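You operate a simulated robot arm through the tools that you are given. There is no shell and no other tool.

You run a simulated robot arm. Do the job below in one go: nothing can be reset, and whatever is moved stays where it is left.

## Task
Leak-test the clamped valve with the purple cap turned tight on it.
Fine: pump into the green band only; vent, then put the cap back on its peg.

The check looks at the end state, three seconds after you hand in, the way a careful person would. Anything else that was tipped, shoved, dropped, spilled or broken makes it a failure. Lids that push on must go on centred and level and be pressed home; caps that screw on are set level and turned clockwise until they are tight.

## Robot
A 6-joint arm with a two-finger gripper, fixed in place. Base frame: the origin is at the foot of the arm, x ahead of it, y to its left, z up; the work surface is at about z = 0. Units: m, rad, N and s.
With the tool pointing down near the work surface it reaches from about 0.18 to 0.48 m from the base axis. Its first joint turns from -1.152 to 1.152 rad. Payload 1.76 kg.
Tool frame: the origin (TCP) lies between the finger pads and is the grasp point; the fingertips stand 0.029 m ahead of it; z points along the fingers, y is the line along which they close. Largest opening 0.082 m; the body of the gripper starts 0.058 m behind the TCP.
Orientation is that of the tool frame in the base frame, as [roll, pitch, yaw] about the fixed x, y, z axes, in that order (R = Rz(yaw) Ry(pitch) Rx(roll)). With the fingers straight down and closing along the base's y, the tool's x points along the base's -x, its y along +y and its z along -z.

## Interface
- The arm moves only by the tool jog_arm. Its argument "motion" is text: rows parted by semicolons, each of 7 numbers parted by spaces: the shift along the base's x, y, z in m, then the turn, a rotation vector about the base's x, y, z in rad, then the opening, from 0 (shut) to 1 (fully open). In form: tx ty tz rx ry rz grip; .... A call has 1 to 20 rows; each row shifts and turns the commanded pose from where the row before left it. Rows are played at 5 a second. More than 0.05 m and 0.15 rad between two rows, or a gripper value outside its range, and nothing of the call is played. A pose out of reach is approached as far as the arm can. The call stops where the force on the tool passes 40 N (or 10 N more than at its start, if that is more) or the arm is blocked; 0.2 s more then pass. The fingers move at their own pace and stop on an object; they squeeze with about 34 N. The grip force told is the motor's: it shows also when the fingers shut on nothing. Time passes only in rows, and 0.2 s behind the last, so rows that do not move let the fingers close. It gives the time, the measured TCP pose, the force on the tool (base axes), the opening and the grip force at its end, in the units of the frame above (readings bear some noise), with the torque about the TCP (base axes, N m) and any sound that the robot's microphone picked up.
- Cameras (640 x 400 px; columns grow to the right, rows downward): "scene" is fixed at [0.0708, 0.3551, 0.4256]; the picture's right is [-0.55, -0.83, 0.00], its down [-0.56, 0.37, -0.74] and it looks along [0.62, -0.41, -0.67] (base axes); focal length 214 px, centre (320, 200). "wrist" rides on the gripper at [0.079, 0.004, -0.089] in the tool frame; the picture's right is [-0.05, 1.00, 0.00], its down [-0.71, -0.04, -0.71] and it looks along [-0.71, -0.04, 0.71] (tool axes); focal length 256 px, centre (320, 200). There is no depth. A picture from a camera that has moved, and an enlarged one, comes with that camera's place and axes in the base frame and with its lens. The place of the scene camera against the robot may be out by one fixed shift of up to 0.018 m in any direction.
- camera(camera): a new picture of that camera. The clock stands still meanwhile.
- close_up(camera, box): a new picture of the part [left, top, right, bottom] of that camera's present view, enlarged. The clock stands still meanwhile.
- sign_off(): hands the job in; it is judged then, once.

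Places have to be worked out from the pictures, the camera data and where the tool is seen. Open the gripper and draw the arm clear of the work before you hand the job in, unless the task says otherwise.

The tools are called after "Call:" as name(argument=value, ...) on one line, values as JSON. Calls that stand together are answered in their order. jog_arm: Moves the arm, as the interface text tells. Its arguments: {"type":"object","properties":{"motion":{"type":"string"}},"required":["motion"]} The other tools are called the same way: camera (camera) takes a picture; close_up (camera, box) takes an enlarged picture of a part of a camera's view; sign_off () hands the job in.

At the start:

```text
t: 0.0
ee_pos: [0.2348, 0.0627, 0.3389]
ee_rot: [-3.141, 0.004, 3.14]
ft_force: [-0.8, 0.1, -0.1]
ft_torque: [-0.01, -0.01, -0.02]
width: 0.0821
gripper_force: 0.0
```

scene: 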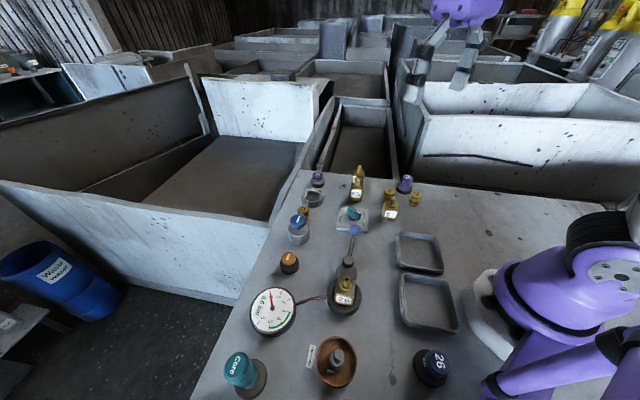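
wrist: 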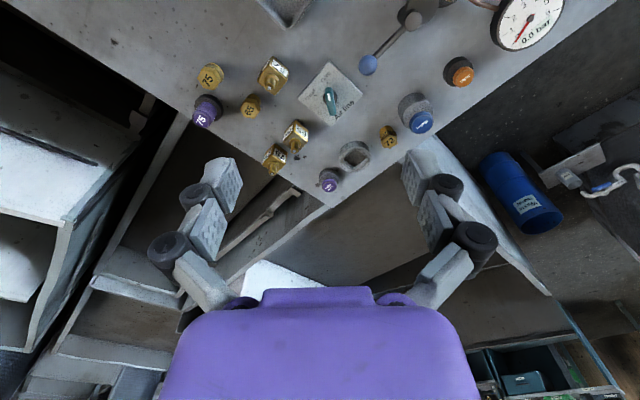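

I start with enlarged views of both cameras to identify the clamped valve, the purple cap(s), the pump, the gauge and the vent.

Call:
close_up(camera="scene", box=[200, 240, 480, 400])

Call:
close_up(camera="scene", box=[260, 160, 460, 285])

Call:
close_up(camera="wrist", box=[180, 0, 400, 200])

Call:
close_up(camera="wrist", box=[360, 0, 580, 160])

```text
2.29 times, centred on (340, 320) of scene
camera zoom: at [0.0708, 0.3551, 0.4256], right [-0.55, -0.83, 0.0], down [-0.56, 0.37, -0.74], along [0.62, -0.41, -0.67], focal length 490 px, centre (274, -74)
```

zoom: 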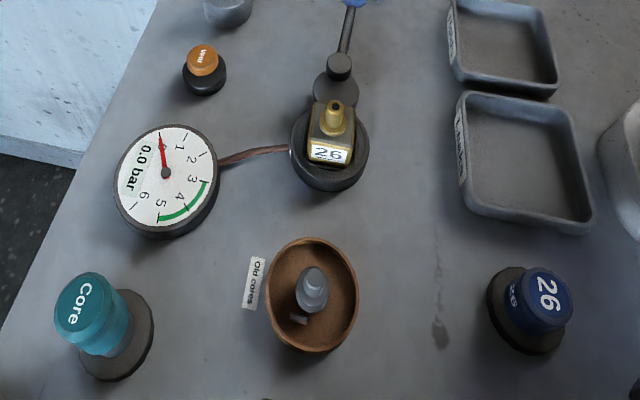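

```text
3.20 times, centred on (360, 222) of scene
camera zoom: at [0.0708, 0.3551, 0.4256], right [-0.55, -0.83, 0.0], down [-0.56, 0.37, -0.74], along [0.62, -0.41, -0.67], focal length 686 px, centre (192, 128)
```

zoom: 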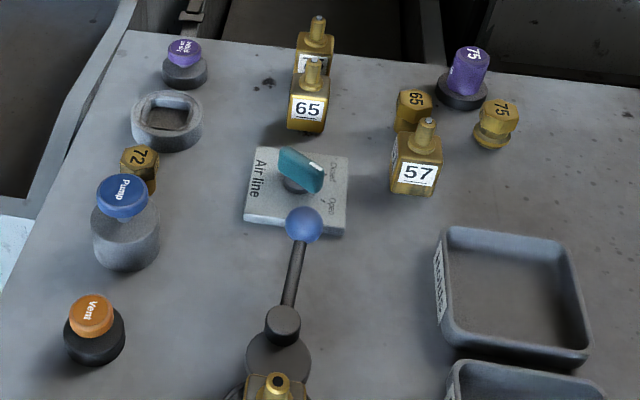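

```text
2.00 times, centred on (290, 100) of wrist
camera zoom: at [0.1558, 0.0681, 0.4282], right [0.05, 1.0, 0.0], down [0.7, -0.04, 0.71], along [0.71, -0.04, -0.7], focal length 512 px, centre (380, 400)
```

zoom: 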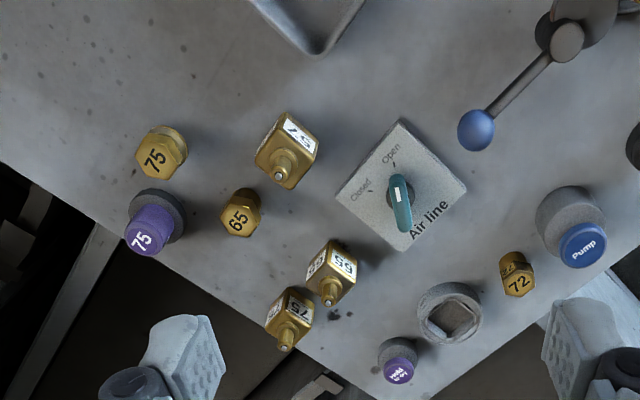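

```text
2.50 times, centred on (470, 80) of wrist
camera zoom: at [0.1558, 0.0681, 0.4282], right [0.05, 1.0, 0.0], down [0.7, -0.04, 0.71], along [0.71, -0.04, -0.7], focal length 640 px, centre (-55, 500)
```

zoom: 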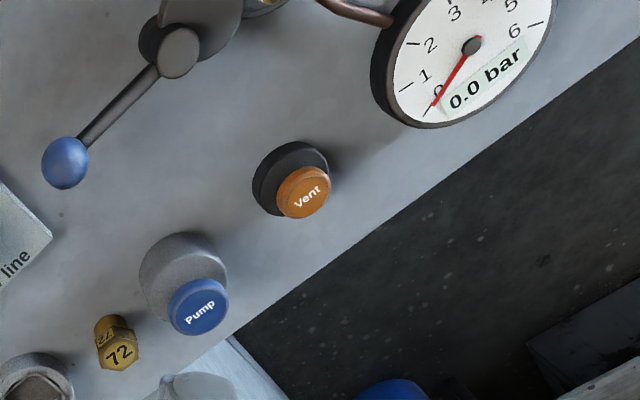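

I take tighter views of the purple items, the air-line knob and the clamp lever to read their labels.

Call:
close_up(camera="wrist", box=[300, 130, 400, 200])

Call:
close_up(camera="wrist", box=[290, 50, 370, 130])

Call:
close_up(camera="scene", box=[300, 160, 340, 190])

Call:
close_up(camera="scene", box=[310, 220, 380, 330])

Call:
close_up(camera="scene", box=[375, 165, 435, 220])

Call:
close_up(camera="scene", box=[240, 280, 310, 345])

Call:
close_up(camera="scene", box=[390, 225, 470, 340])

```text
5.71 times, centred on (350, 165) of wrist
camera zoom: at [0.1558, 0.0681, 0.4282], right [0.05, 1.0, 0.0], down [0.7, -0.04, 0.71], along [0.71, -0.04, -0.7], focal length 1463 px, centre (149, 400)
```

zoom: 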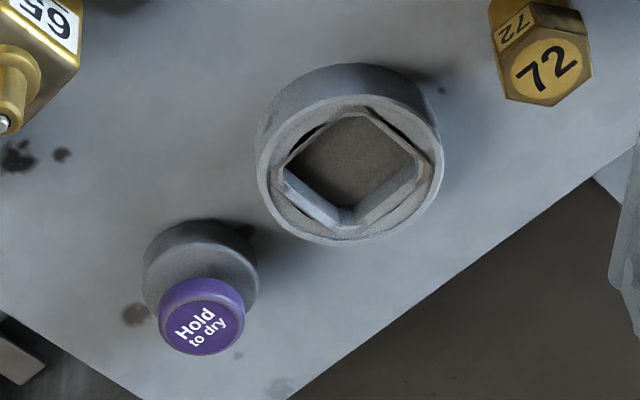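

```text
5.00 times, centred on (330, 90) of wrist
camera zoom: at [0.1558, 0.0681, 0.4282], right [0.05, 1.0, 0.0], down [0.7, -0.04, 0.71], along [0.71, -0.04, -0.7], focal length 1280 px, centre (270, 750)
```

zoom: 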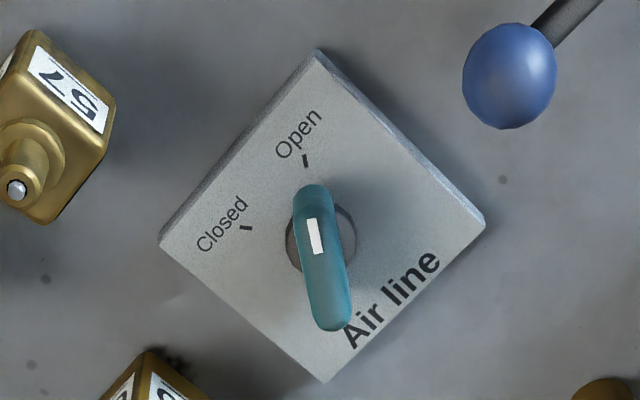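

```text
13.33 times, centred on (320, 175) of scene
camera zoom: at [0.0708, 0.3551, 0.4256], right [-0.55, -0.83, 0.0], down [-0.56, 0.37, -0.74], along [0.62, -0.41, -0.67], focal length 2860 px, centre (320, 533)
```

zoom: 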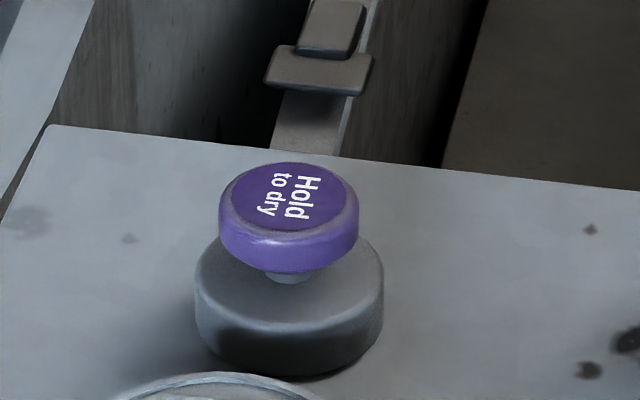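

```text
3.64 times, centred on (345, 275) of scene
camera zoom: at [0.0708, 0.3551, 0.4256], right [-0.55, -0.83, 0.0], down [-0.56, 0.37, -0.74], along [0.62, -0.41, -0.67], focal length 780 px, centre (229, -73)
```

zoom: 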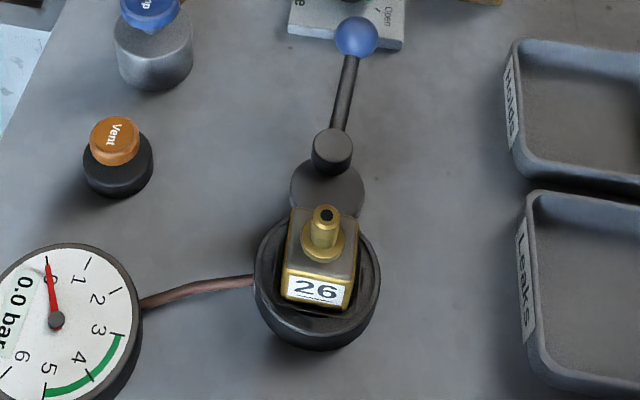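

```text
7.27 times, centred on (405, 192) of scene
camera zoom: at [0.0708, 0.3551, 0.4256], right [-0.55, -0.83, 0.0], down [-0.56, 0.37, -0.74], along [0.62, -0.41, -0.67], focal length 1560 px, centre (-298, 254)
```

zoom: 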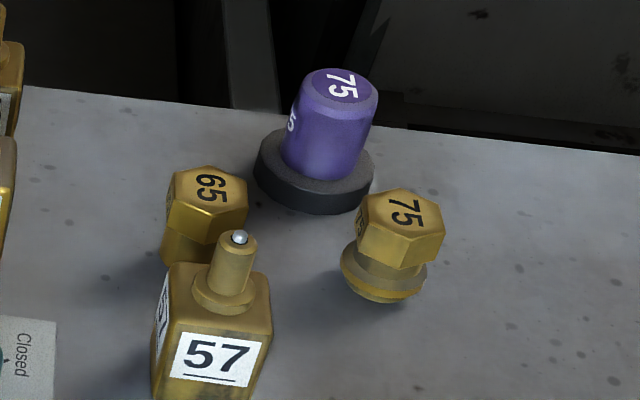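

```text
6.15 times, centred on (275, 312) of scene
camera zoom: at [0.0708, 0.3551, 0.4256], right [-0.55, -0.83, 0.0], down [-0.56, 0.37, -0.74], along [0.62, -0.41, -0.67], focal length 1320 px, centre (597, -492)
```

zoom: 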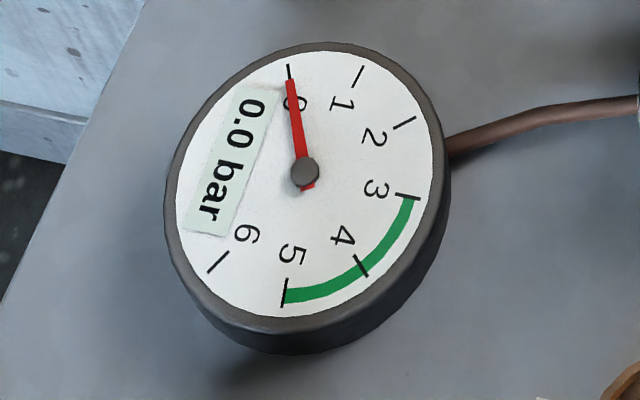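

```text
3.48 times, centred on (430, 282) of scene
camera zoom: at [0.0708, 0.3551, 0.4256], right [-0.55, -0.83, 0.0], down [-0.56, 0.37, -0.74], along [0.62, -0.41, -0.67], focal length 746 px, centre (-63, -87)
```

zoom: 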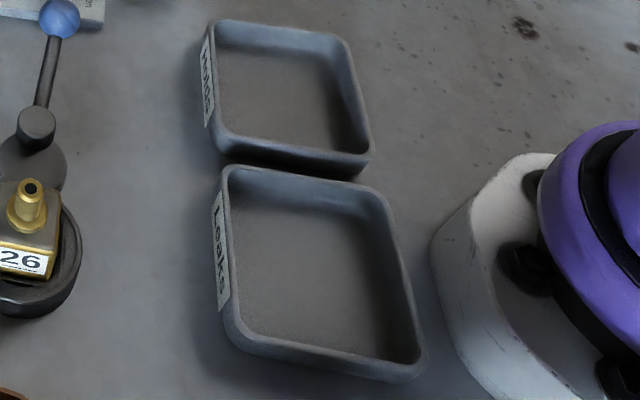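

The bench has a clamped valve "26" near (0.21, 0.21), a gauge with a green band from 3 to 5 bar, and Pump and Vent buttons. The only purple cap is "75", on a peg near (0.345, -0.13); the other purple item is a "Hold to dry" button. I'll hover over the clamp first to measure it with the wrist camera.

Call:
jog_arm(motion="-0.0072 0.0363 -0.0200 0 0 0 1; -0.0072 0.0363 -0.0200 0 0 0 1; -0.0072 0.0363 -0.0200 0 0 0 1; -0.0072 0.0363 -0.0200 0 0 0 1; 0 0 0 0 0 0 1")

Call:
camera(camera="wrist")

Call:
camera(camera="scene")

```text
t: 1.2
ee_pos: [0.2058, 0.2082, 0.2535]
ee_rot: [3.14, 0.004, -3.141]
ft_force: [-0.4, -0.4, 0.1]
ft_torque: [0.0, -0.02, 0.0]
width: 0.0818
gripper_force: 0.0
```

```text
taken
camera wrist: at [0.1266, 0.2128, 0.3433], right [0.05, 1.0, 0.0], down [0.7, -0.04, 0.71], along [0.71, -0.04, -0.7], focal length 256 px, centre (320, 200)
```

wrist: 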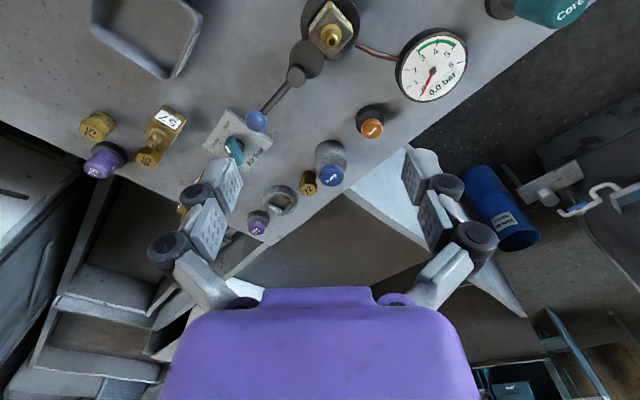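

```text
taken
```

scene: 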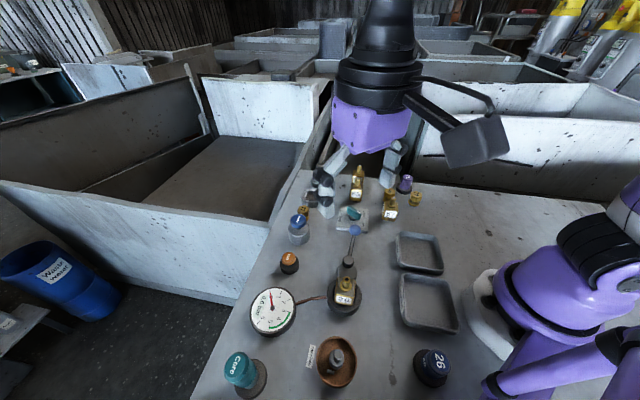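

The valve stem appears at about (331, 36), which puts it near (0.188, 0.220). I'll zoom in on the clamp and on the gauge, then shift to get a second viewpoint for triangulation.

Call:
close_up(camera="wrist", box=[250, 0, 380, 90])

Call:
jog_arm(motion="-0.009 0.006 -0.035 0 0 0 1; -0.009 0.006 -0.035 0 0 0 1; 0 0 0 0 0 0 1")

Call:
camera(camera="wrist")

Call:
close_up(camera="wrist", box=[250, 0, 410, 100])

```text
4.44 times, centred on (315, 45) of wrist
camera zoom: at [0.1266, 0.2128, 0.3433], right [0.05, 1.0, 0.0], down [0.7, -0.04, 0.71], along [0.71, -0.04, -0.7], focal length 1138 px, centre (342, 889)
```

zoom: 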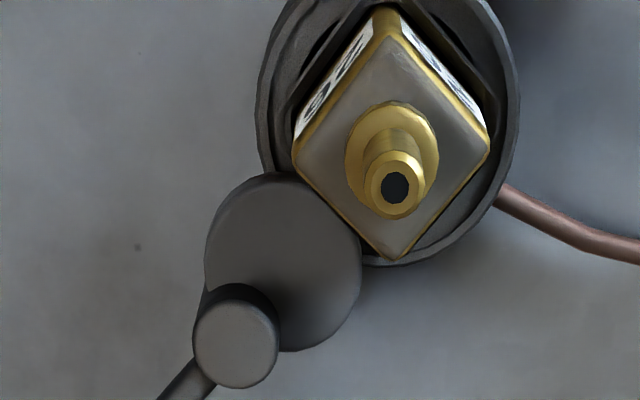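

```text
t: 2.0
ee_pos: [0.1888, 0.2234, 0.1876]
ee_rot: [-3.141, 0.004, -3.14]
ft_force: [-0.6, 0.2, -0.6]
ft_torque: [0.03, 0.0, -0.03]
width: 0.0821
gripper_force: 0.0
```

```text
taken
camera wrist: at [0.1095, 0.2274, 0.2764], right [0.05, 1.0, 0.0], down [0.7, -0.04, 0.71], along [0.71, -0.04, -0.7], focal length 256 px, centre (320, 200)
```

wrist: 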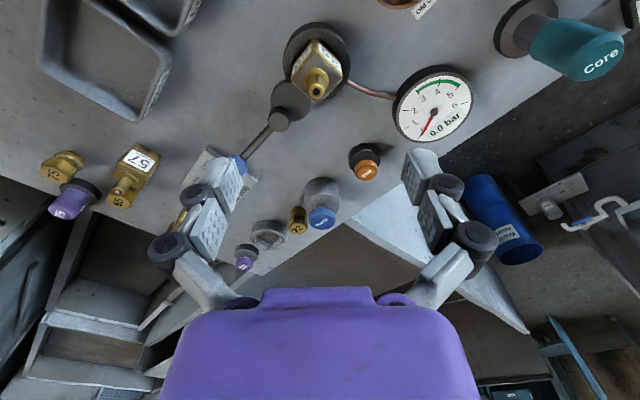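

```text
4.00 times, centred on (330, 50) of wrist
camera zoom: at [0.1095, 0.2274, 0.2764], right [0.05, 1.0, 0.0], down [0.7, -0.04, 0.71], along [0.71, -0.04, -0.7], focal length 1024 px, centre (280, 800)
```

zoom: 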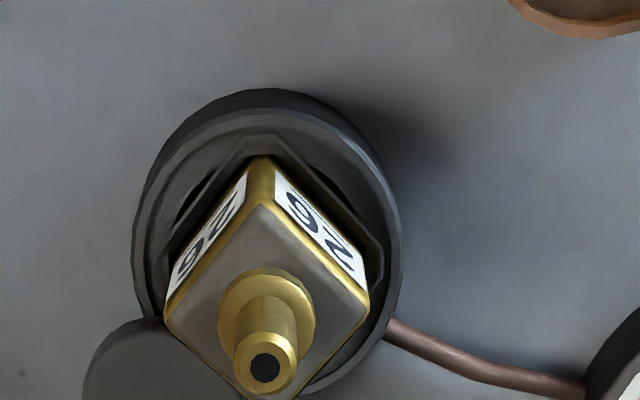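

Triangulating the two views puts the stem mouth near (0.191, 0.2205, 0.076). Next I'll go over to hover above the purple cap and measure it the same way.

Call:
jog_arm(motion="0.0163 -0.0392 0.006 0 0 0 1; 0.0163 -0.0392 0.006 0 0 0 1; 0.0163 -0.0392 0.006 0 0 0 1; 0.0163 -0.0392 0.006 0 0 0 1; 0.0163 -0.0392 0.006 0 0 0 1; 0.0163 -0.0392 0.006 0 0 0 1; 0.0163 -0.0392 0.006 0 0 0 1; 0.0163 -0.0392 0.006 0 0 0 1; 0.0163 -0.0392 0.006 0 0 0 1; 0 0 0 0 0 0 1")

Call:
camera(camera="wrist")

Call:
close_up(camera="wrist", box=[260, 0, 420, 100])

```text
t: 4.2
ee_pos: [0.3348, -0.132, 0.2422]
ee_rot: [-3.142, 0.002, 3.141]
ft_force: [-0.1, -0.1, -0.2]
ft_torque: [0.01, 0.0, 0.0]
width: 0.0821
gripper_force: 0.0
```

```text
taken
camera wrist: at [0.2556, -0.1262, 0.3329], right [0.05, 1.0, 0.0], down [0.7, -0.04, 0.71], along [0.71, -0.04, -0.71], focal length 256 px, centre (320, 200)
```

wrist: 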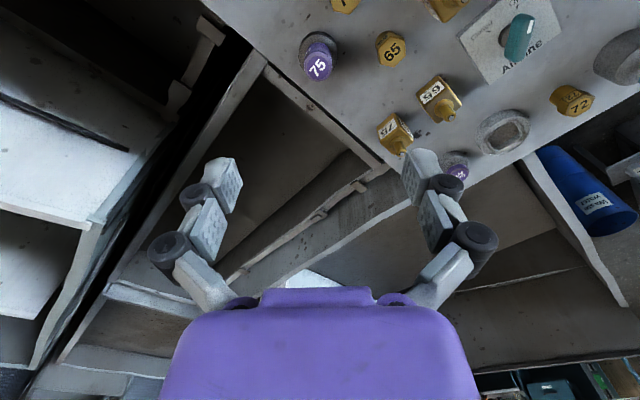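

```text
4.00 times, centred on (340, 50) of wrist
camera zoom: at [0.2556, -0.1262, 0.3329], right [0.05, 1.0, 0.0], down [0.7, -0.04, 0.71], along [0.71, -0.04, -0.71], focal length 1024 px, centre (240, 800)
```

zoom: 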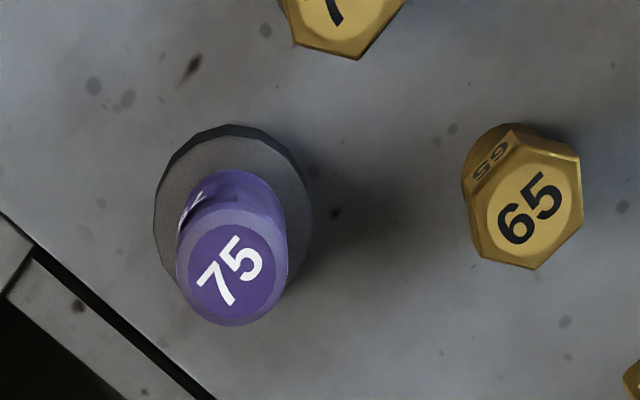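

The cap top triangulates to about (0.346, -0.133, 0.047), with a diameter near 27 mm. I'll drop partway over it and look again before closing on it.

Call:
jog_arm(motion="0.004 -0.0005 -0.04 0 0 0 1; 0.004 -0.0005 -0.04 0 0 0 1; 0.0032 0 -0.04 0 0 0 1; 0 0 0 0 0 0 1")

Call:
camera(camera="wrist")

Call:
close_up(camera="wrist", box=[240, 30, 400, 130])

Call:
close_up(camera="scene", box=[340, 130, 460, 220])

```text
t: 5.2
ee_pos: [0.3464, -0.1341, 0.1189]
ee_rot: [-3.14, 0.002, 3.141]
ft_force: [-0.7, -0.2, 0.2]
ft_torque: [0.03, 0.01, -0.05]
width: 0.0821
gripper_force: 0.1
```

```text
taken
camera wrist: at [0.2684, -0.1293, 0.2092], right [0.05, 1.0, 0.0], down [0.7, -0.04, 0.71], along [0.71, -0.04, -0.7], focal length 256 px, centre (320, 200)
```

wrist: 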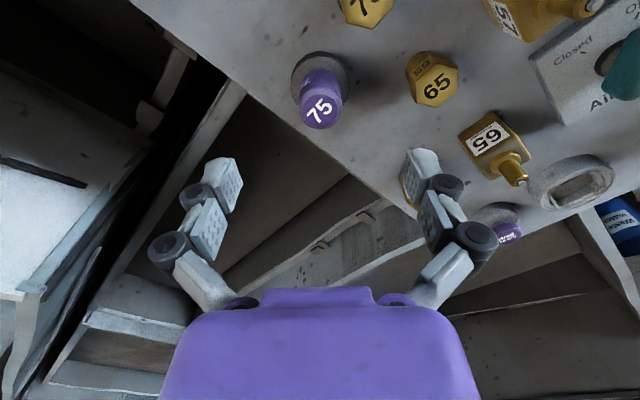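

```text
4.00 times, centred on (320, 80) of wrist
camera zoom: at [0.2684, -0.1293, 0.2092], right [0.05, 1.0, 0.0], down [0.7, -0.04, 0.71], along [0.71, -0.04, -0.7], focal length 1024 px, centre (320, 680)
```

zoom: 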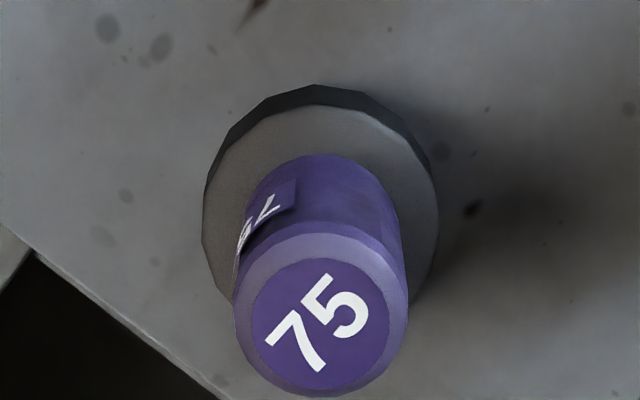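

```text
4.44 times, centred on (400, 175) of scene
camera zoom: at [0.0708, 0.3551, 0.4256], right [-0.55, -0.83, 0.0], down [-0.56, 0.37, -0.74], along [0.62, -0.41, -0.67], focal length 953 px, centre (-36, 311)
```

zoom: 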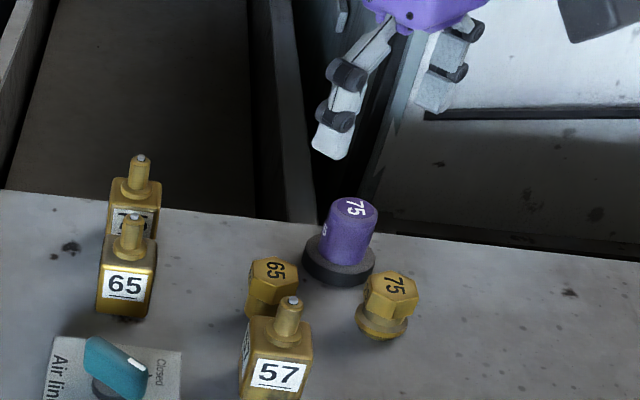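

The cap top centre comes out near (0.344, -0.133, 0.057), on a peg disc about 12 mm high. I'll lower so the fingers straddle it, and stop short to verify the alignment.

Call:
jog_arm(motion="-0.001 0.001 -0.025 0 0 0 1; 0 0 -0.02 0 0 0 1; 0 0 0 0 0 0 1; 0 0 0 0 0 0 1")

Call:
camera(camera="wrist")

Call:
close_up(camera="wrist", box=[200, 50, 440, 200])

Call:
close_up(camera="scene", box=[340, 130, 460, 220])

```text
t: 6.2
ee_pos: [0.3474, -0.1329, 0.0777]
ee_rot: [-3.141, 0.005, -3.141]
ft_force: [0.6, -0.6, 0.0]
ft_torque: [-0.01, -0.01, -0.01]
width: 0.0822
gripper_force: 0.1
```

```text
taken
camera wrist: at [0.268, -0.1279, 0.1673], right [0.05, 1.0, 0.0], down [0.7, -0.04, 0.71], along [0.71, -0.04, -0.7], focal length 256 px, centre (320, 200)
```

wrist: 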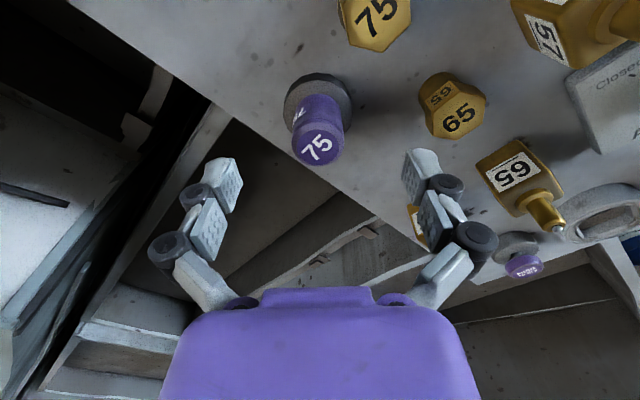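

```text
2.67 times, centred on (320, 125) of wrist
camera zoom: at [0.268, -0.1279, 0.1673], right [0.05, 1.0, 0.0], down [0.7, -0.04, 0.71], along [0.71, -0.04, -0.7], focal length 683 px, centre (320, 400)
```

zoom: 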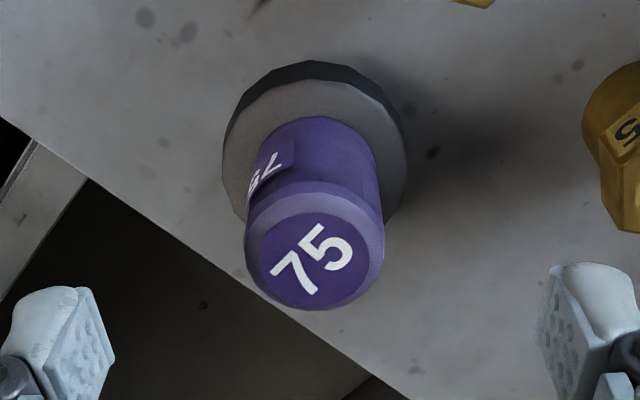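

```text
4.44 times, centred on (400, 175) of scene
camera zoom: at [0.0708, 0.3551, 0.4256], right [-0.55, -0.83, 0.0], down [-0.56, 0.37, -0.74], along [0.62, -0.41, -0.67], focal length 953 px, centre (-36, 311)
```

zoom: 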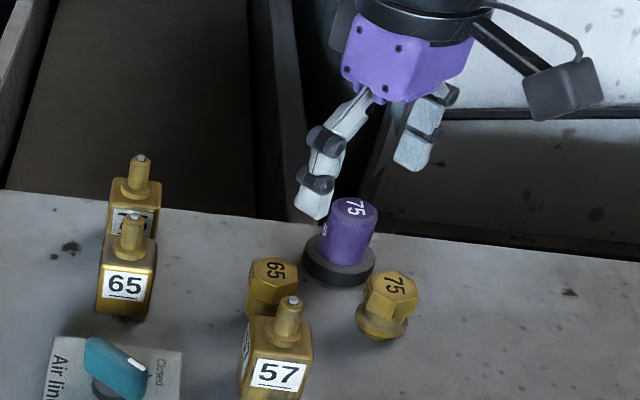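

The cap sits slightly toward -y of the finger midline, with its top near z = 0.053. I'll nudge -1.5 mm in y, lower to about z = 0.047 (tips at roughly 0.018, above the peg disc), then check the force before gripping.

Call:
jog_arm(motion="-0.001 -0.0015 -0.016 0 0 0 1; 0 0 -0.015 0 0 0 1; 0 0 0 0 0 0 1; 0 0 0 0 0 0 1")

Call:
camera(camera="wrist")

Call:
close_up(camera="scene", box=[360, 140, 450, 210])

```text
t: 7.2
ee_pos: [0.3454, -0.1351, 0.0465]
ee_rot: [3.141, 0.002, 3.141]
ft_force: [-0.3, 0.7, 0.4]
ft_torque: [-0.03, 0.01, 0.02]
width: 0.0821
gripper_force: 0.1
```

```text
taken
camera wrist: at [0.2666, -0.13, 0.1372], right [0.05, 1.0, 0.0], down [0.7, -0.04, 0.71], along [0.71, -0.04, -0.7], focal length 256 px, centre (320, 200)
```

wrist: 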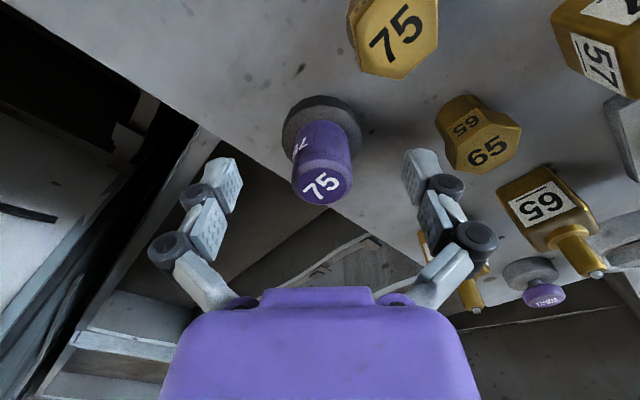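

```text
5.71 times, centred on (405, 175) of scene
camera zoom: at [0.0708, 0.3551, 0.4256], right [-0.55, -0.83, 0.0], down [-0.56, 0.37, -0.74], along [0.62, -0.41, -0.67], focal length 1226 px, centre (-166, 343)
```

zoom: 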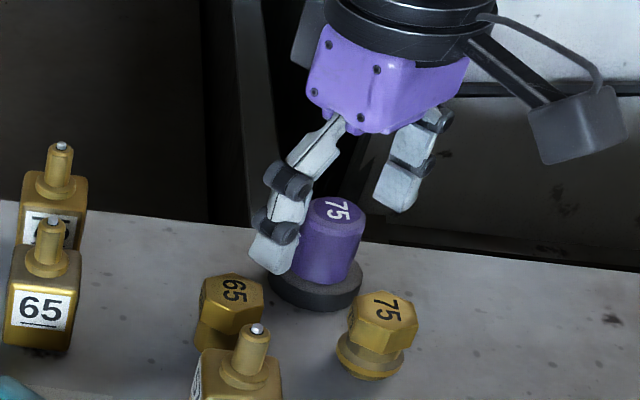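

The cap is centred between the fingers (column 322 against a midline of 322) and its top is only a few millimetres above the TCP, so I close the gripper in place.

Call:
jog_arm(motion="0 0 0 0 0 0 0; 0 0 0 0 0 0 0; 0 0 0 0 0 0 0; 0 0 0 0 0 0 0")

Call:
camera(camera="wrist")

Call:
close_up(camera="scene", box=[360, 140, 450, 210])

```text
t: 8.2
ee_pos: [0.3456, -0.135, 0.0478]
ee_rot: [-3.14, 0.002, -3.141]
ft_force: [0.4, 0.2, 3.2]
ft_torque: [0.06, -0.08, 0.01]
width: 0.0286
gripper_force: 33.8
```

```text
taken
camera wrist: at [0.2667, -0.13, 0.1373], right [0.05, 1.0, 0.0], down [0.7, -0.04, 0.71], along [0.71, -0.04, -0.7], focal length 256 px, centre (320, 200)
```

wrist: 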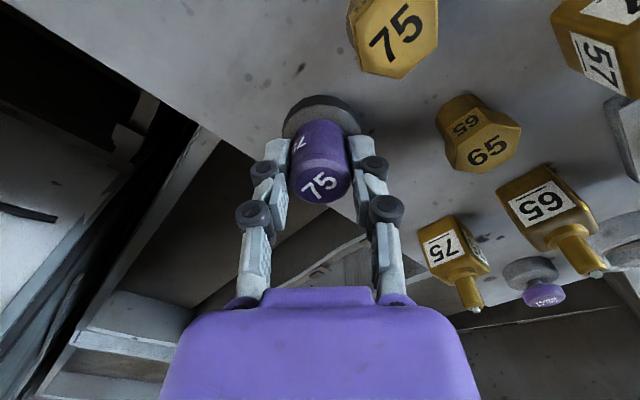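

```text
5.71 times, centred on (405, 175) of scene
camera zoom: at [0.0707, 0.3551, 0.4256], right [-0.55, -0.83, 0.0], down [-0.56, 0.37, -0.74], along [0.62, -0.41, -0.67], focal length 1226 px, centre (-166, 343)
```

zoom: 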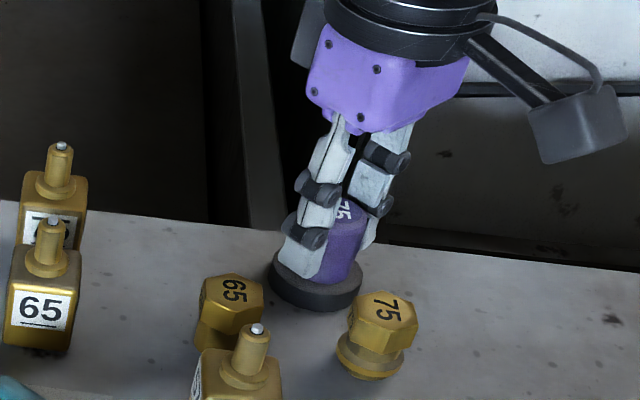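

It is gripped at 28.6 mm width. I lift gently by 1 cm to see whether the cap slides off the peg freely or is threaded.

Call:
jog_arm(motion="0 0 0.004 0 0 0 0; 0 0 0.006 0 0 0 0; 0 0 0 0 0 0 0")

Call:
camera(camera="wrist")

```text
t: 9.0
ee_pos: [0.3443, -0.1318, 0.0573]
ee_rot: [-3.141, 0.002, 3.142]
ft_force: [-0.3, 0.3, -0.9]
ft_torque: [-0.04, -0.01, 0.0]
width: 0.0287
gripper_force: 34.2
```

```text
taken
camera wrist: at [0.2661, -0.128, 0.1467], right [0.05, 1.0, 0.0], down [0.7, -0.04, 0.71], along [0.71, -0.04, -0.71], focal length 256 px, centre (320, 200)
```

wrist: 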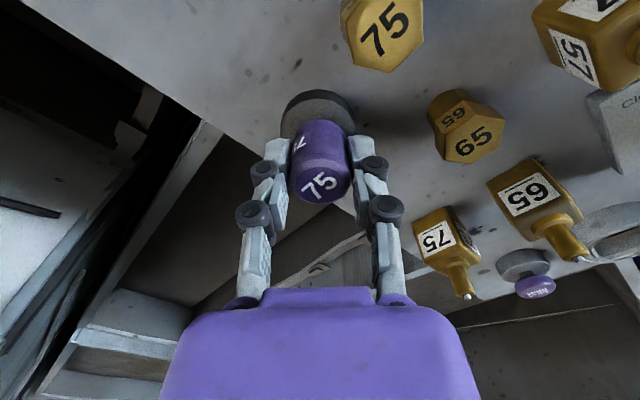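

The cap lifted freely with no resistance. I raise it clear and check how it sits in the fingers.

Call:
jog_arm(motion="0 0 0.03 0 0 0 0; 0 0 0.04 0 0 0 0; 0 0 0.04 0 0 0 0; 0 0 0.03 0 0 0 0; 0 0 0 0 0 0 0; 0 0 0 0 0 0 0")

Call:
close_up(camera="wrist", box=[260, 100, 388, 220])

Call:
close_up(camera="scene", box=[340, 80, 460, 200])

```text
t: 10.4
ee_pos: [0.3463, -0.1338, 0.1965]
ee_rot: [3.141, 0.004, 3.141]
ft_force: [0.6, -0.5, -0.8]
ft_torque: [0.0, 0.01, 0.02]
width: 0.0283
gripper_force: 34.2
```

```text
3.33 times, centred on (324, 160) of wrist
camera zoom: at [0.2675, -0.1281, 0.2862], right [0.05, 1.0, 0.0], down [0.7, -0.04, 0.71], along [0.71, -0.04, -0.7], focal length 853 px, centre (307, 333)
```

zoom: 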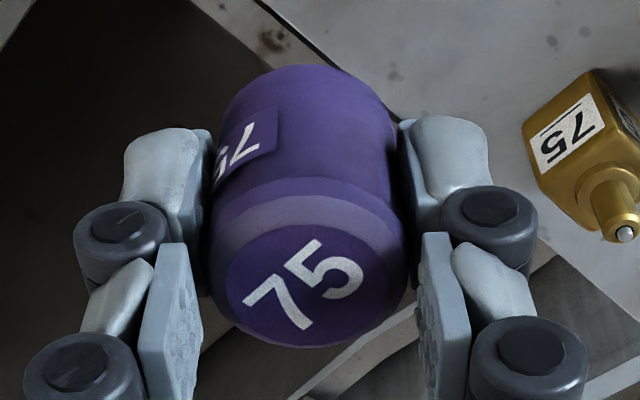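

```text
3.33 times, centred on (400, 140) of scene
camera zoom: at [0.0708, 0.3551, 0.4256], right [-0.55, -0.83, 0.0], down [-0.56, 0.37, -0.74], along [0.62, -0.41, -0.67], focal length 715 px, centre (53, 400)
```

zoom: 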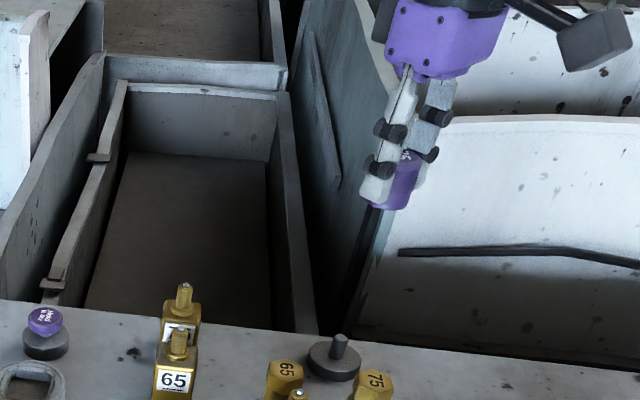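

The cap sits straight in the fingers with its top about level with the TCP, and the bare peg is visible below. I now carry it at this height to above the clamped valve.

Call:
jog_arm(motion="-0.017 0.0394 0 0 0 0 0; -0.017 0.0394 0 0 0 0 0; -0.017 0.0394 0 0 0 0 0; -0.017 0.0394 0 0 0 0 0; -0.017 0.0394 0 0 0 0 0; -0.017 0.0394 0 0 0 0 0; -0.017 0.0394 0 0 0 0 0; -0.017 0.0394 0 0 0 0 0; -0.017 0.0394 0 0 0 0 0; 0 0 -0.03 0 0 0 0; 0 0 0 0 0 0 0; 0 0 0 0 0 0 0; 0 0 0 0 0 0 0")

Call:
camera(camera="wrist")

Call:
close_up(camera="wrist", box=[240, 60, 400, 160])

Call:
close_up(camera="scene", box=[260, 150, 440, 330])

```text
t: 13.2
ee_pos: [0.1902, 0.2209, 0.1642]
ee_rot: [-3.141, 0.003, -3.141]
ft_force: [-0.6, 0.0, 0.1]
ft_torque: [-0.03, 0.01, -0.03]
width: 0.0287
gripper_force: 33.7
```

```text
taken
camera wrist: at [0.1103, 0.226, 0.2543], right [0.05, 1.0, 0.0], down [0.7, -0.04, 0.71], along [0.71, -0.04, -0.7], focal length 256 px, centre (320, 200)
```

wrist: 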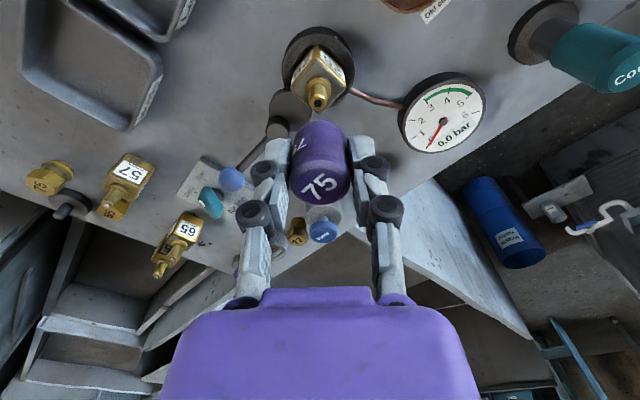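

```text
4.00 times, centred on (320, 110) of wrist
camera zoom: at [0.1103, 0.226, 0.2543], right [0.05, 1.0, 0.0], down [0.7, -0.04, 0.71], along [0.71, -0.04, -0.7], focal length 1024 px, centre (320, 560)
```

zoom: 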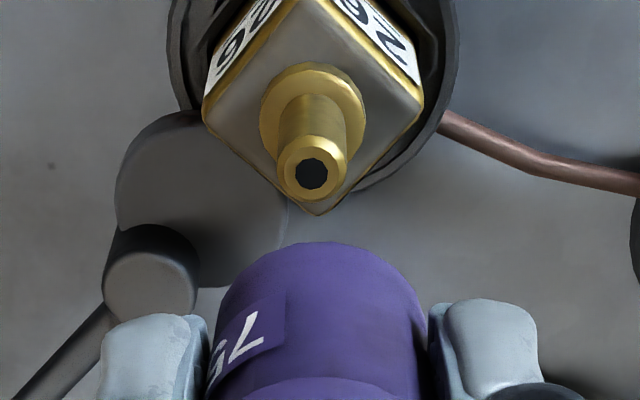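

```text
2.22 times, centred on (350, 240) of scene
camera zoom: at [0.0708, 0.3551, 0.4256], right [-0.55, -0.83, 0.0], down [-0.56, 0.37, -0.74], along [0.62, -0.41, -0.67], focal length 477 px, centre (253, 111)
```

zoom: 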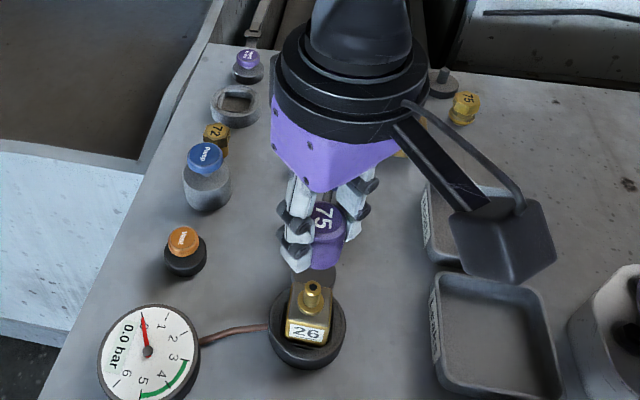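

The stem mouth re-measures at (0.192, 0.2203, 0.0745), which agrees with before. I'll rotate the tool a quarter turn counter-clockwise about z, which gives a perpendicular view and leaves room for the later clockwise tightening.

Call:
jog_arm(motion="0 0 0 0 0 0.1428 0; 0 0 0 0 0 0.1428 0; 0 0 0 0 0 0.1428 0; 0 0 0 0 0 0.1428 0; 0 0 0 0 0 0.1428 0; 0 0 0 0 0 0.1428 0; 0 0 0 0 0 0.1428 0; 0 0 0 0 0 0.1428 0; 0 0 0 0 0 0.1428 0; 0 0 0 0 0 0.1428 0; 0 0 0 0 0 0.1428 0; 0 0 0 0 0 0 0; 0 0 0 0 0 0 0; 0 0 0 0 0 0 0")

Call:
camera(camera="wrist")

Call:
close_up(camera="wrist", box=[240, 60, 400, 160])

Call:
close_up(camera="scene", box=[260, 150, 440, 330])

```text
t: 16.2
ee_pos: [0.1908, 0.221, 0.1654]
ee_rot: [-3.141, 0.003, -1.57]
ft_force: [-0.4, 0.5, -0.3]
ft_torque: [-0.03, 0.02, 0.0]
width: 0.0287
gripper_force: 33.8
```

```text
taken
camera wrist: at [0.187, 0.1422, 0.256], right [-1.0, 0.05, 0.0], down [0.04, 0.7, 0.71], along [0.04, 0.71, -0.7], focal length 256 px, centre (320, 200)
```

wrist: 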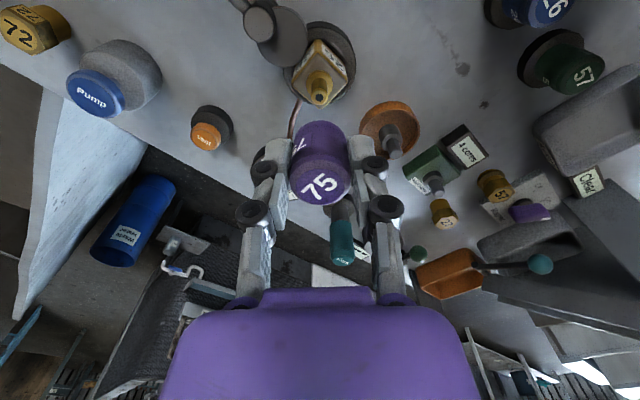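

```text
4.00 times, centred on (320, 110) of wrist
camera zoom: at [0.187, 0.1422, 0.256], right [-1.0, 0.05, 0.0], down [0.04, 0.7, 0.71], along [0.04, 0.71, -0.7], focal length 1024 px, centre (320, 560)
```

zoom: 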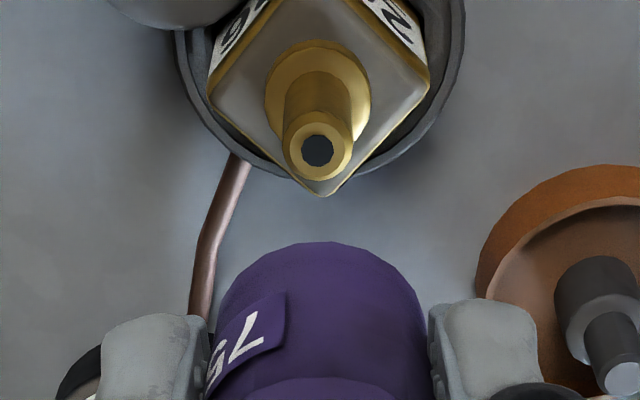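

```text
2.22 times, centred on (350, 240) of scene
camera zoom: at [0.0708, 0.3551, 0.4256], right [-0.55, -0.83, 0.0], down [-0.56, 0.37, -0.74], along [0.62, -0.41, -0.67], focal length 477 px, centre (253, 111)
```

zoom: 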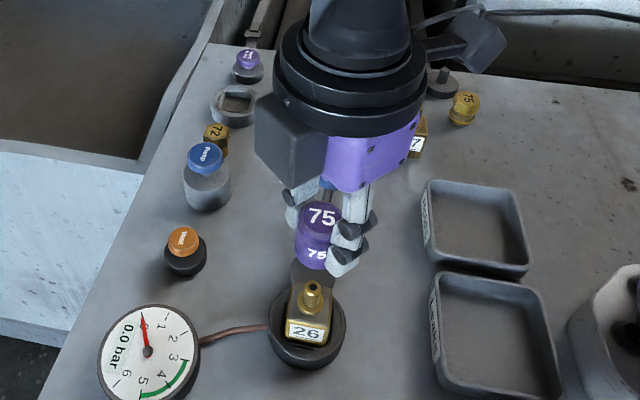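

The perpendicular view gives the stem at (0.1915, 0.2202), so the position is solid. I nudge for centring and lower until the cap mouth is about 1.5 cm above the stem to check alignment from both cameras.

Call:
jog_arm(motion="0.0006 -0.001 -0.02 0 0 0 0; 0 0 -0.02 0 0 0 0; 0 0 0 0 0 0 0; 0 0 0 0 0 0 0; 0 0 0 0 0 0 0")

Call:
close_up(camera="wrist", box=[240, 80, 400, 180])

Call:
close_up(camera="scene", box=[300, 220, 390, 310])

```text
t: 17.4
ee_pos: [0.1927, 0.2197, 0.1261]
ee_rot: [-3.14, 0.003, -1.57]
ft_force: [-0.6, -0.8, -0.6]
ft_torque: [0.04, -0.02, -0.01]
width: 0.0285
gripper_force: 34.3
```

```text
4.00 times, centred on (320, 130) of wrist
camera zoom: at [0.1887, 0.1409, 0.2147], right [-1.0, 0.05, 0.0], down [0.04, 0.7, 0.71], along [0.04, 0.71, -0.7], focal length 1024 px, centre (320, 480)
```

zoom: 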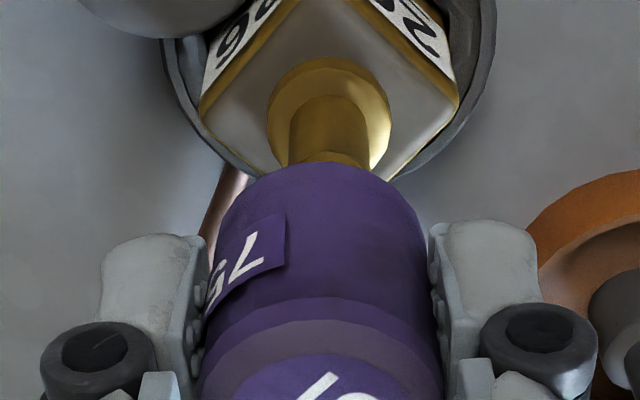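

```text
4.44 times, centred on (345, 265) of scene
camera zoom: at [0.0708, 0.3551, 0.4256], right [-0.55, -0.83, 0.0], down [-0.56, 0.37, -0.74], along [0.62, -0.41, -0.67], focal length 953 px, centre (209, -89)
```

zoom: 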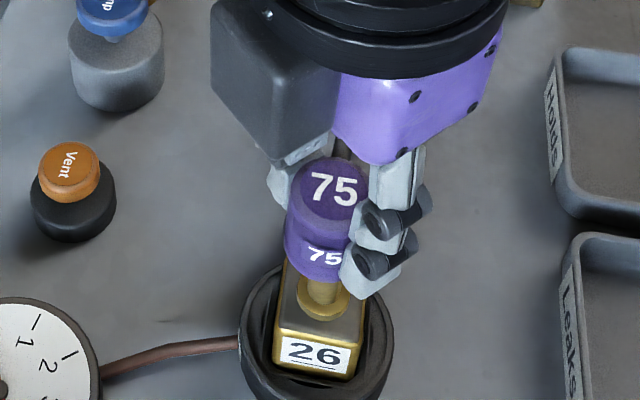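

In the scene view I need to compare the cap's axis with the stem, so I zoom in tighter.

Call:
close_up(camera="scene", box=[324, 250, 372, 300])

Call:
close_up(camera="scene", box=[320, 260, 370, 310])

```text
8.00 times, centred on (348, 275) of scene
camera zoom: at [0.0708, 0.3551, 0.4256], right [-0.55, -0.83, 0.0], down [-0.56, 0.37, -0.74], along [0.62, -0.41, -0.67], focal length 1716 px, centre (96, -400)
```

zoom: 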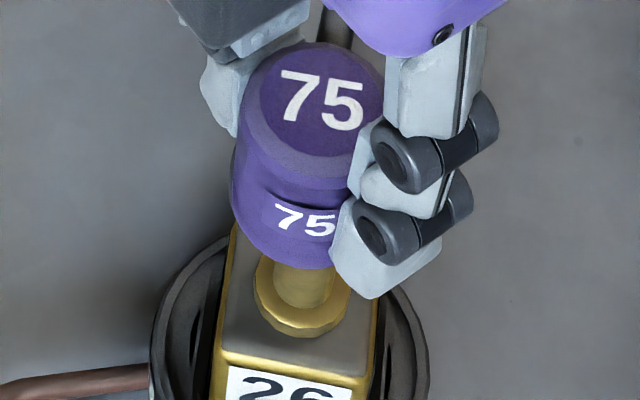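

```text
8.00 times, centred on (345, 285) of scene
camera zoom: at [0.0708, 0.3551, 0.4256], right [-0.55, -0.83, 0.0], down [-0.56, 0.37, -0.74], along [0.62, -0.41, -0.67], focal length 1716 px, centre (120, -480)
```

zoom: 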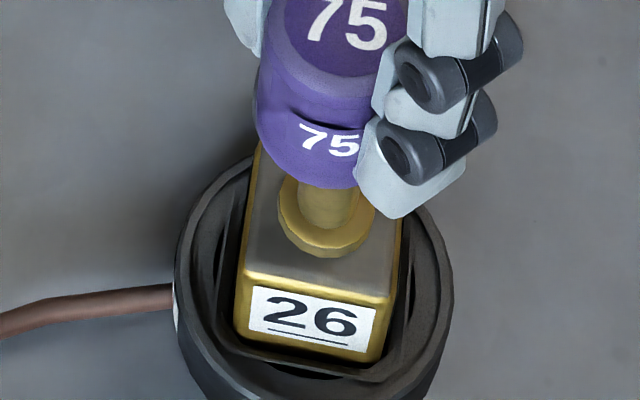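

Comparing axes: in the wrist view the cap is about 1.3 mm too far in +x, and the scene view indicates about 1 mm too far in +y. I correct that and lower in small steps, watching for contact.

Call:
jog_arm(motion="-0.0013 -0.0011 0 0 0 0 0; 0 0 -0.004 0 0 0 0; 0 0 -0.004 0 0 0 0; 0 0 0 0 0 0 0; 0 0 0 0 0 0 0")

Call:
close_up(camera="wrist", box=[240, 80, 400, 180])

Call:
close_up(camera="scene", box=[320, 255, 370, 305])

```text
t: 18.6
ee_pos: [0.191, 0.2178, 0.1173]
ee_rot: [-3.139, 0.003, -1.571]
ft_force: [-0.4, 0.5, -0.2]
ft_torque: [-0.02, -0.01, -0.04]
width: 0.0289
gripper_force: 33.7
```

```text
4.00 times, centred on (320, 130) of wrist
camera zoom: at [0.1867, 0.1399, 0.2073], right [-1.0, 0.05, 0.0], down [0.04, 0.7, 0.71], along [0.04, 0.71, -0.71], focal length 1024 px, centre (320, 480)
```

zoom: 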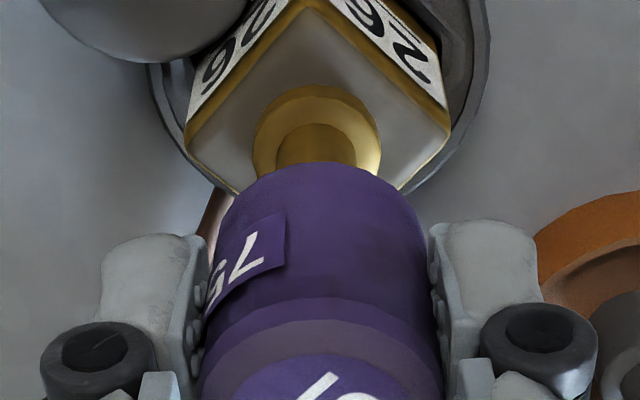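

```text
8.00 times, centred on (345, 280) of scene
camera zoom: at [0.0708, 0.3551, 0.4256], right [-0.55, -0.83, 0.0], down [-0.56, 0.37, -0.74], along [0.62, -0.41, -0.67], focal length 1716 px, centre (120, -440)
```

zoom: 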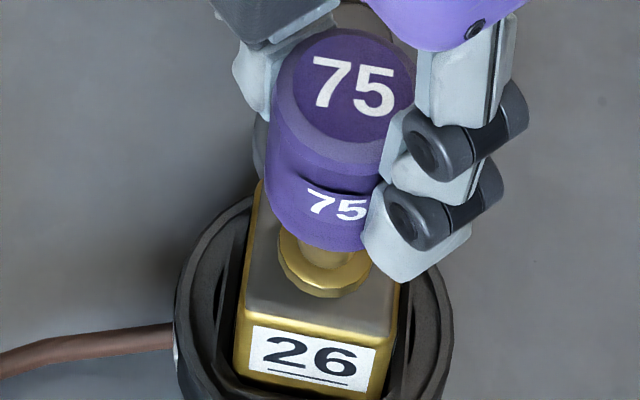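

Alignment is now within about 0.5–1 mm; I apply a last small correction and lower in 2 mm steps while watching the vertical force.

Call:
jog_arm(motion="0.0004 -0.0007 -0.002 0 0 0 0; 0 0 -0.002 0 0 0 0; 0 0 -0.002 0 0 0 0; 0 0 0 0 0 0 0")

Call:
jog_arm(motion="0 0 -0.002 0 0 0 0; 0 0 -0.002 0 0 0 0; 0 0 0 0 0 0 0")

```text
t: 19.6
ee_pos: [0.1905, 0.2173, 0.1138]
ee_rot: [3.142, 0.002, -1.571]
ft_force: [0.3, 0.2, -0.5]
ft_torque: [0.02, -0.02, -0.01]
width: 0.0283
gripper_force: 34.3
```

```text
t: 20.4
ee_pos: [0.191, 0.2185, 0.1093]
ee_rot: [3.14, 0.005, -1.57]
ft_force: [-1.1, -0.4, 0.4]
ft_torque: [0.03, -0.02, 0.01]
width: 0.0288
gripper_force: 33.6
```

No contact yet at TCP z ≈ 0.109, as expected. I look once more and continue down in 2 mm steps.

Call:
close_up(camera="wrist", box=[240, 80, 400, 180])

Call:
close_up(camera="scene", box=[320, 255, 370, 305])

Call:
jog_arm(motion="0 0 -0.002 0 0 0 0; 0 0 -0.002 0 0 0 0; 0 0 0 0 0 0 0")

```text
4.00 times, centred on (320, 130) of wrist
camera zoom: at [0.1872, 0.1394, 0.1992], right [-1.0, 0.05, 0.0], down [0.04, 0.7, 0.71], along [0.04, 0.71, -0.71], focal length 1024 px, centre (320, 480)
```

zoom: 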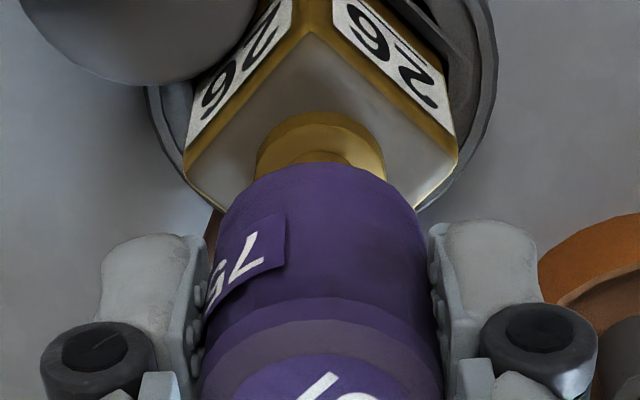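

```text
8.00 times, centred on (345, 280) of scene
camera zoom: at [0.0708, 0.3551, 0.4256], right [-0.55, -0.83, 0.0], down [-0.56, 0.37, -0.74], along [0.62, -0.41, -0.67], focal length 1716 px, centre (120, -440)
```

zoom: 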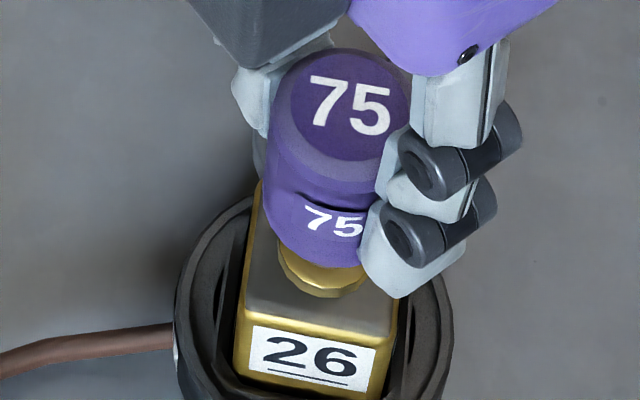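

```text
t: 21.2
ee_pos: [0.1906, 0.2188, 0.1046]
ee_rot: [-3.141, 0.002, -1.572]
ft_force: [0.6, 0.4, -0.3]
ft_torque: [-0.04, -0.02, -0.03]
width: 0.0289
gripper_force: 33.6
```

Both views show the cap axis on the stem axis, and with no contact force at z ≈ 0.1046 the stem appears to be entering the bore. I continue down gently.

Call:
jog_arm(motion="0 0 -0.002 0 0 0 0; 0 0 -0.002 0 0 0 0; 0 0 0 0 0 0 0")

Call:
jog_arm(motion="0 0 -0.002 0 0 0 0; 0 0 -0.002 0 0 0 0; 0 0 0 0 0 0 0")

```text
t: 22.0
ee_pos: [0.1903, 0.2169, 0.0995]
ee_rot: [-3.14, 0.005, -1.572]
ft_force: [-0.1, 0.2, -0.3]
ft_torque: [0.0, -0.02, -0.01]
width: 0.0286
gripper_force: 34.1
```

```text
t: 22.8
ee_pos: [0.19, 0.2178, 0.0966]
ee_rot: [-3.141, 0.001, -1.57]
ft_force: [0.1, -0.9, -0.2]
ft_torque: [-0.01, 0.01, -0.01]
width: 0.0287
gripper_force: 34.1
```

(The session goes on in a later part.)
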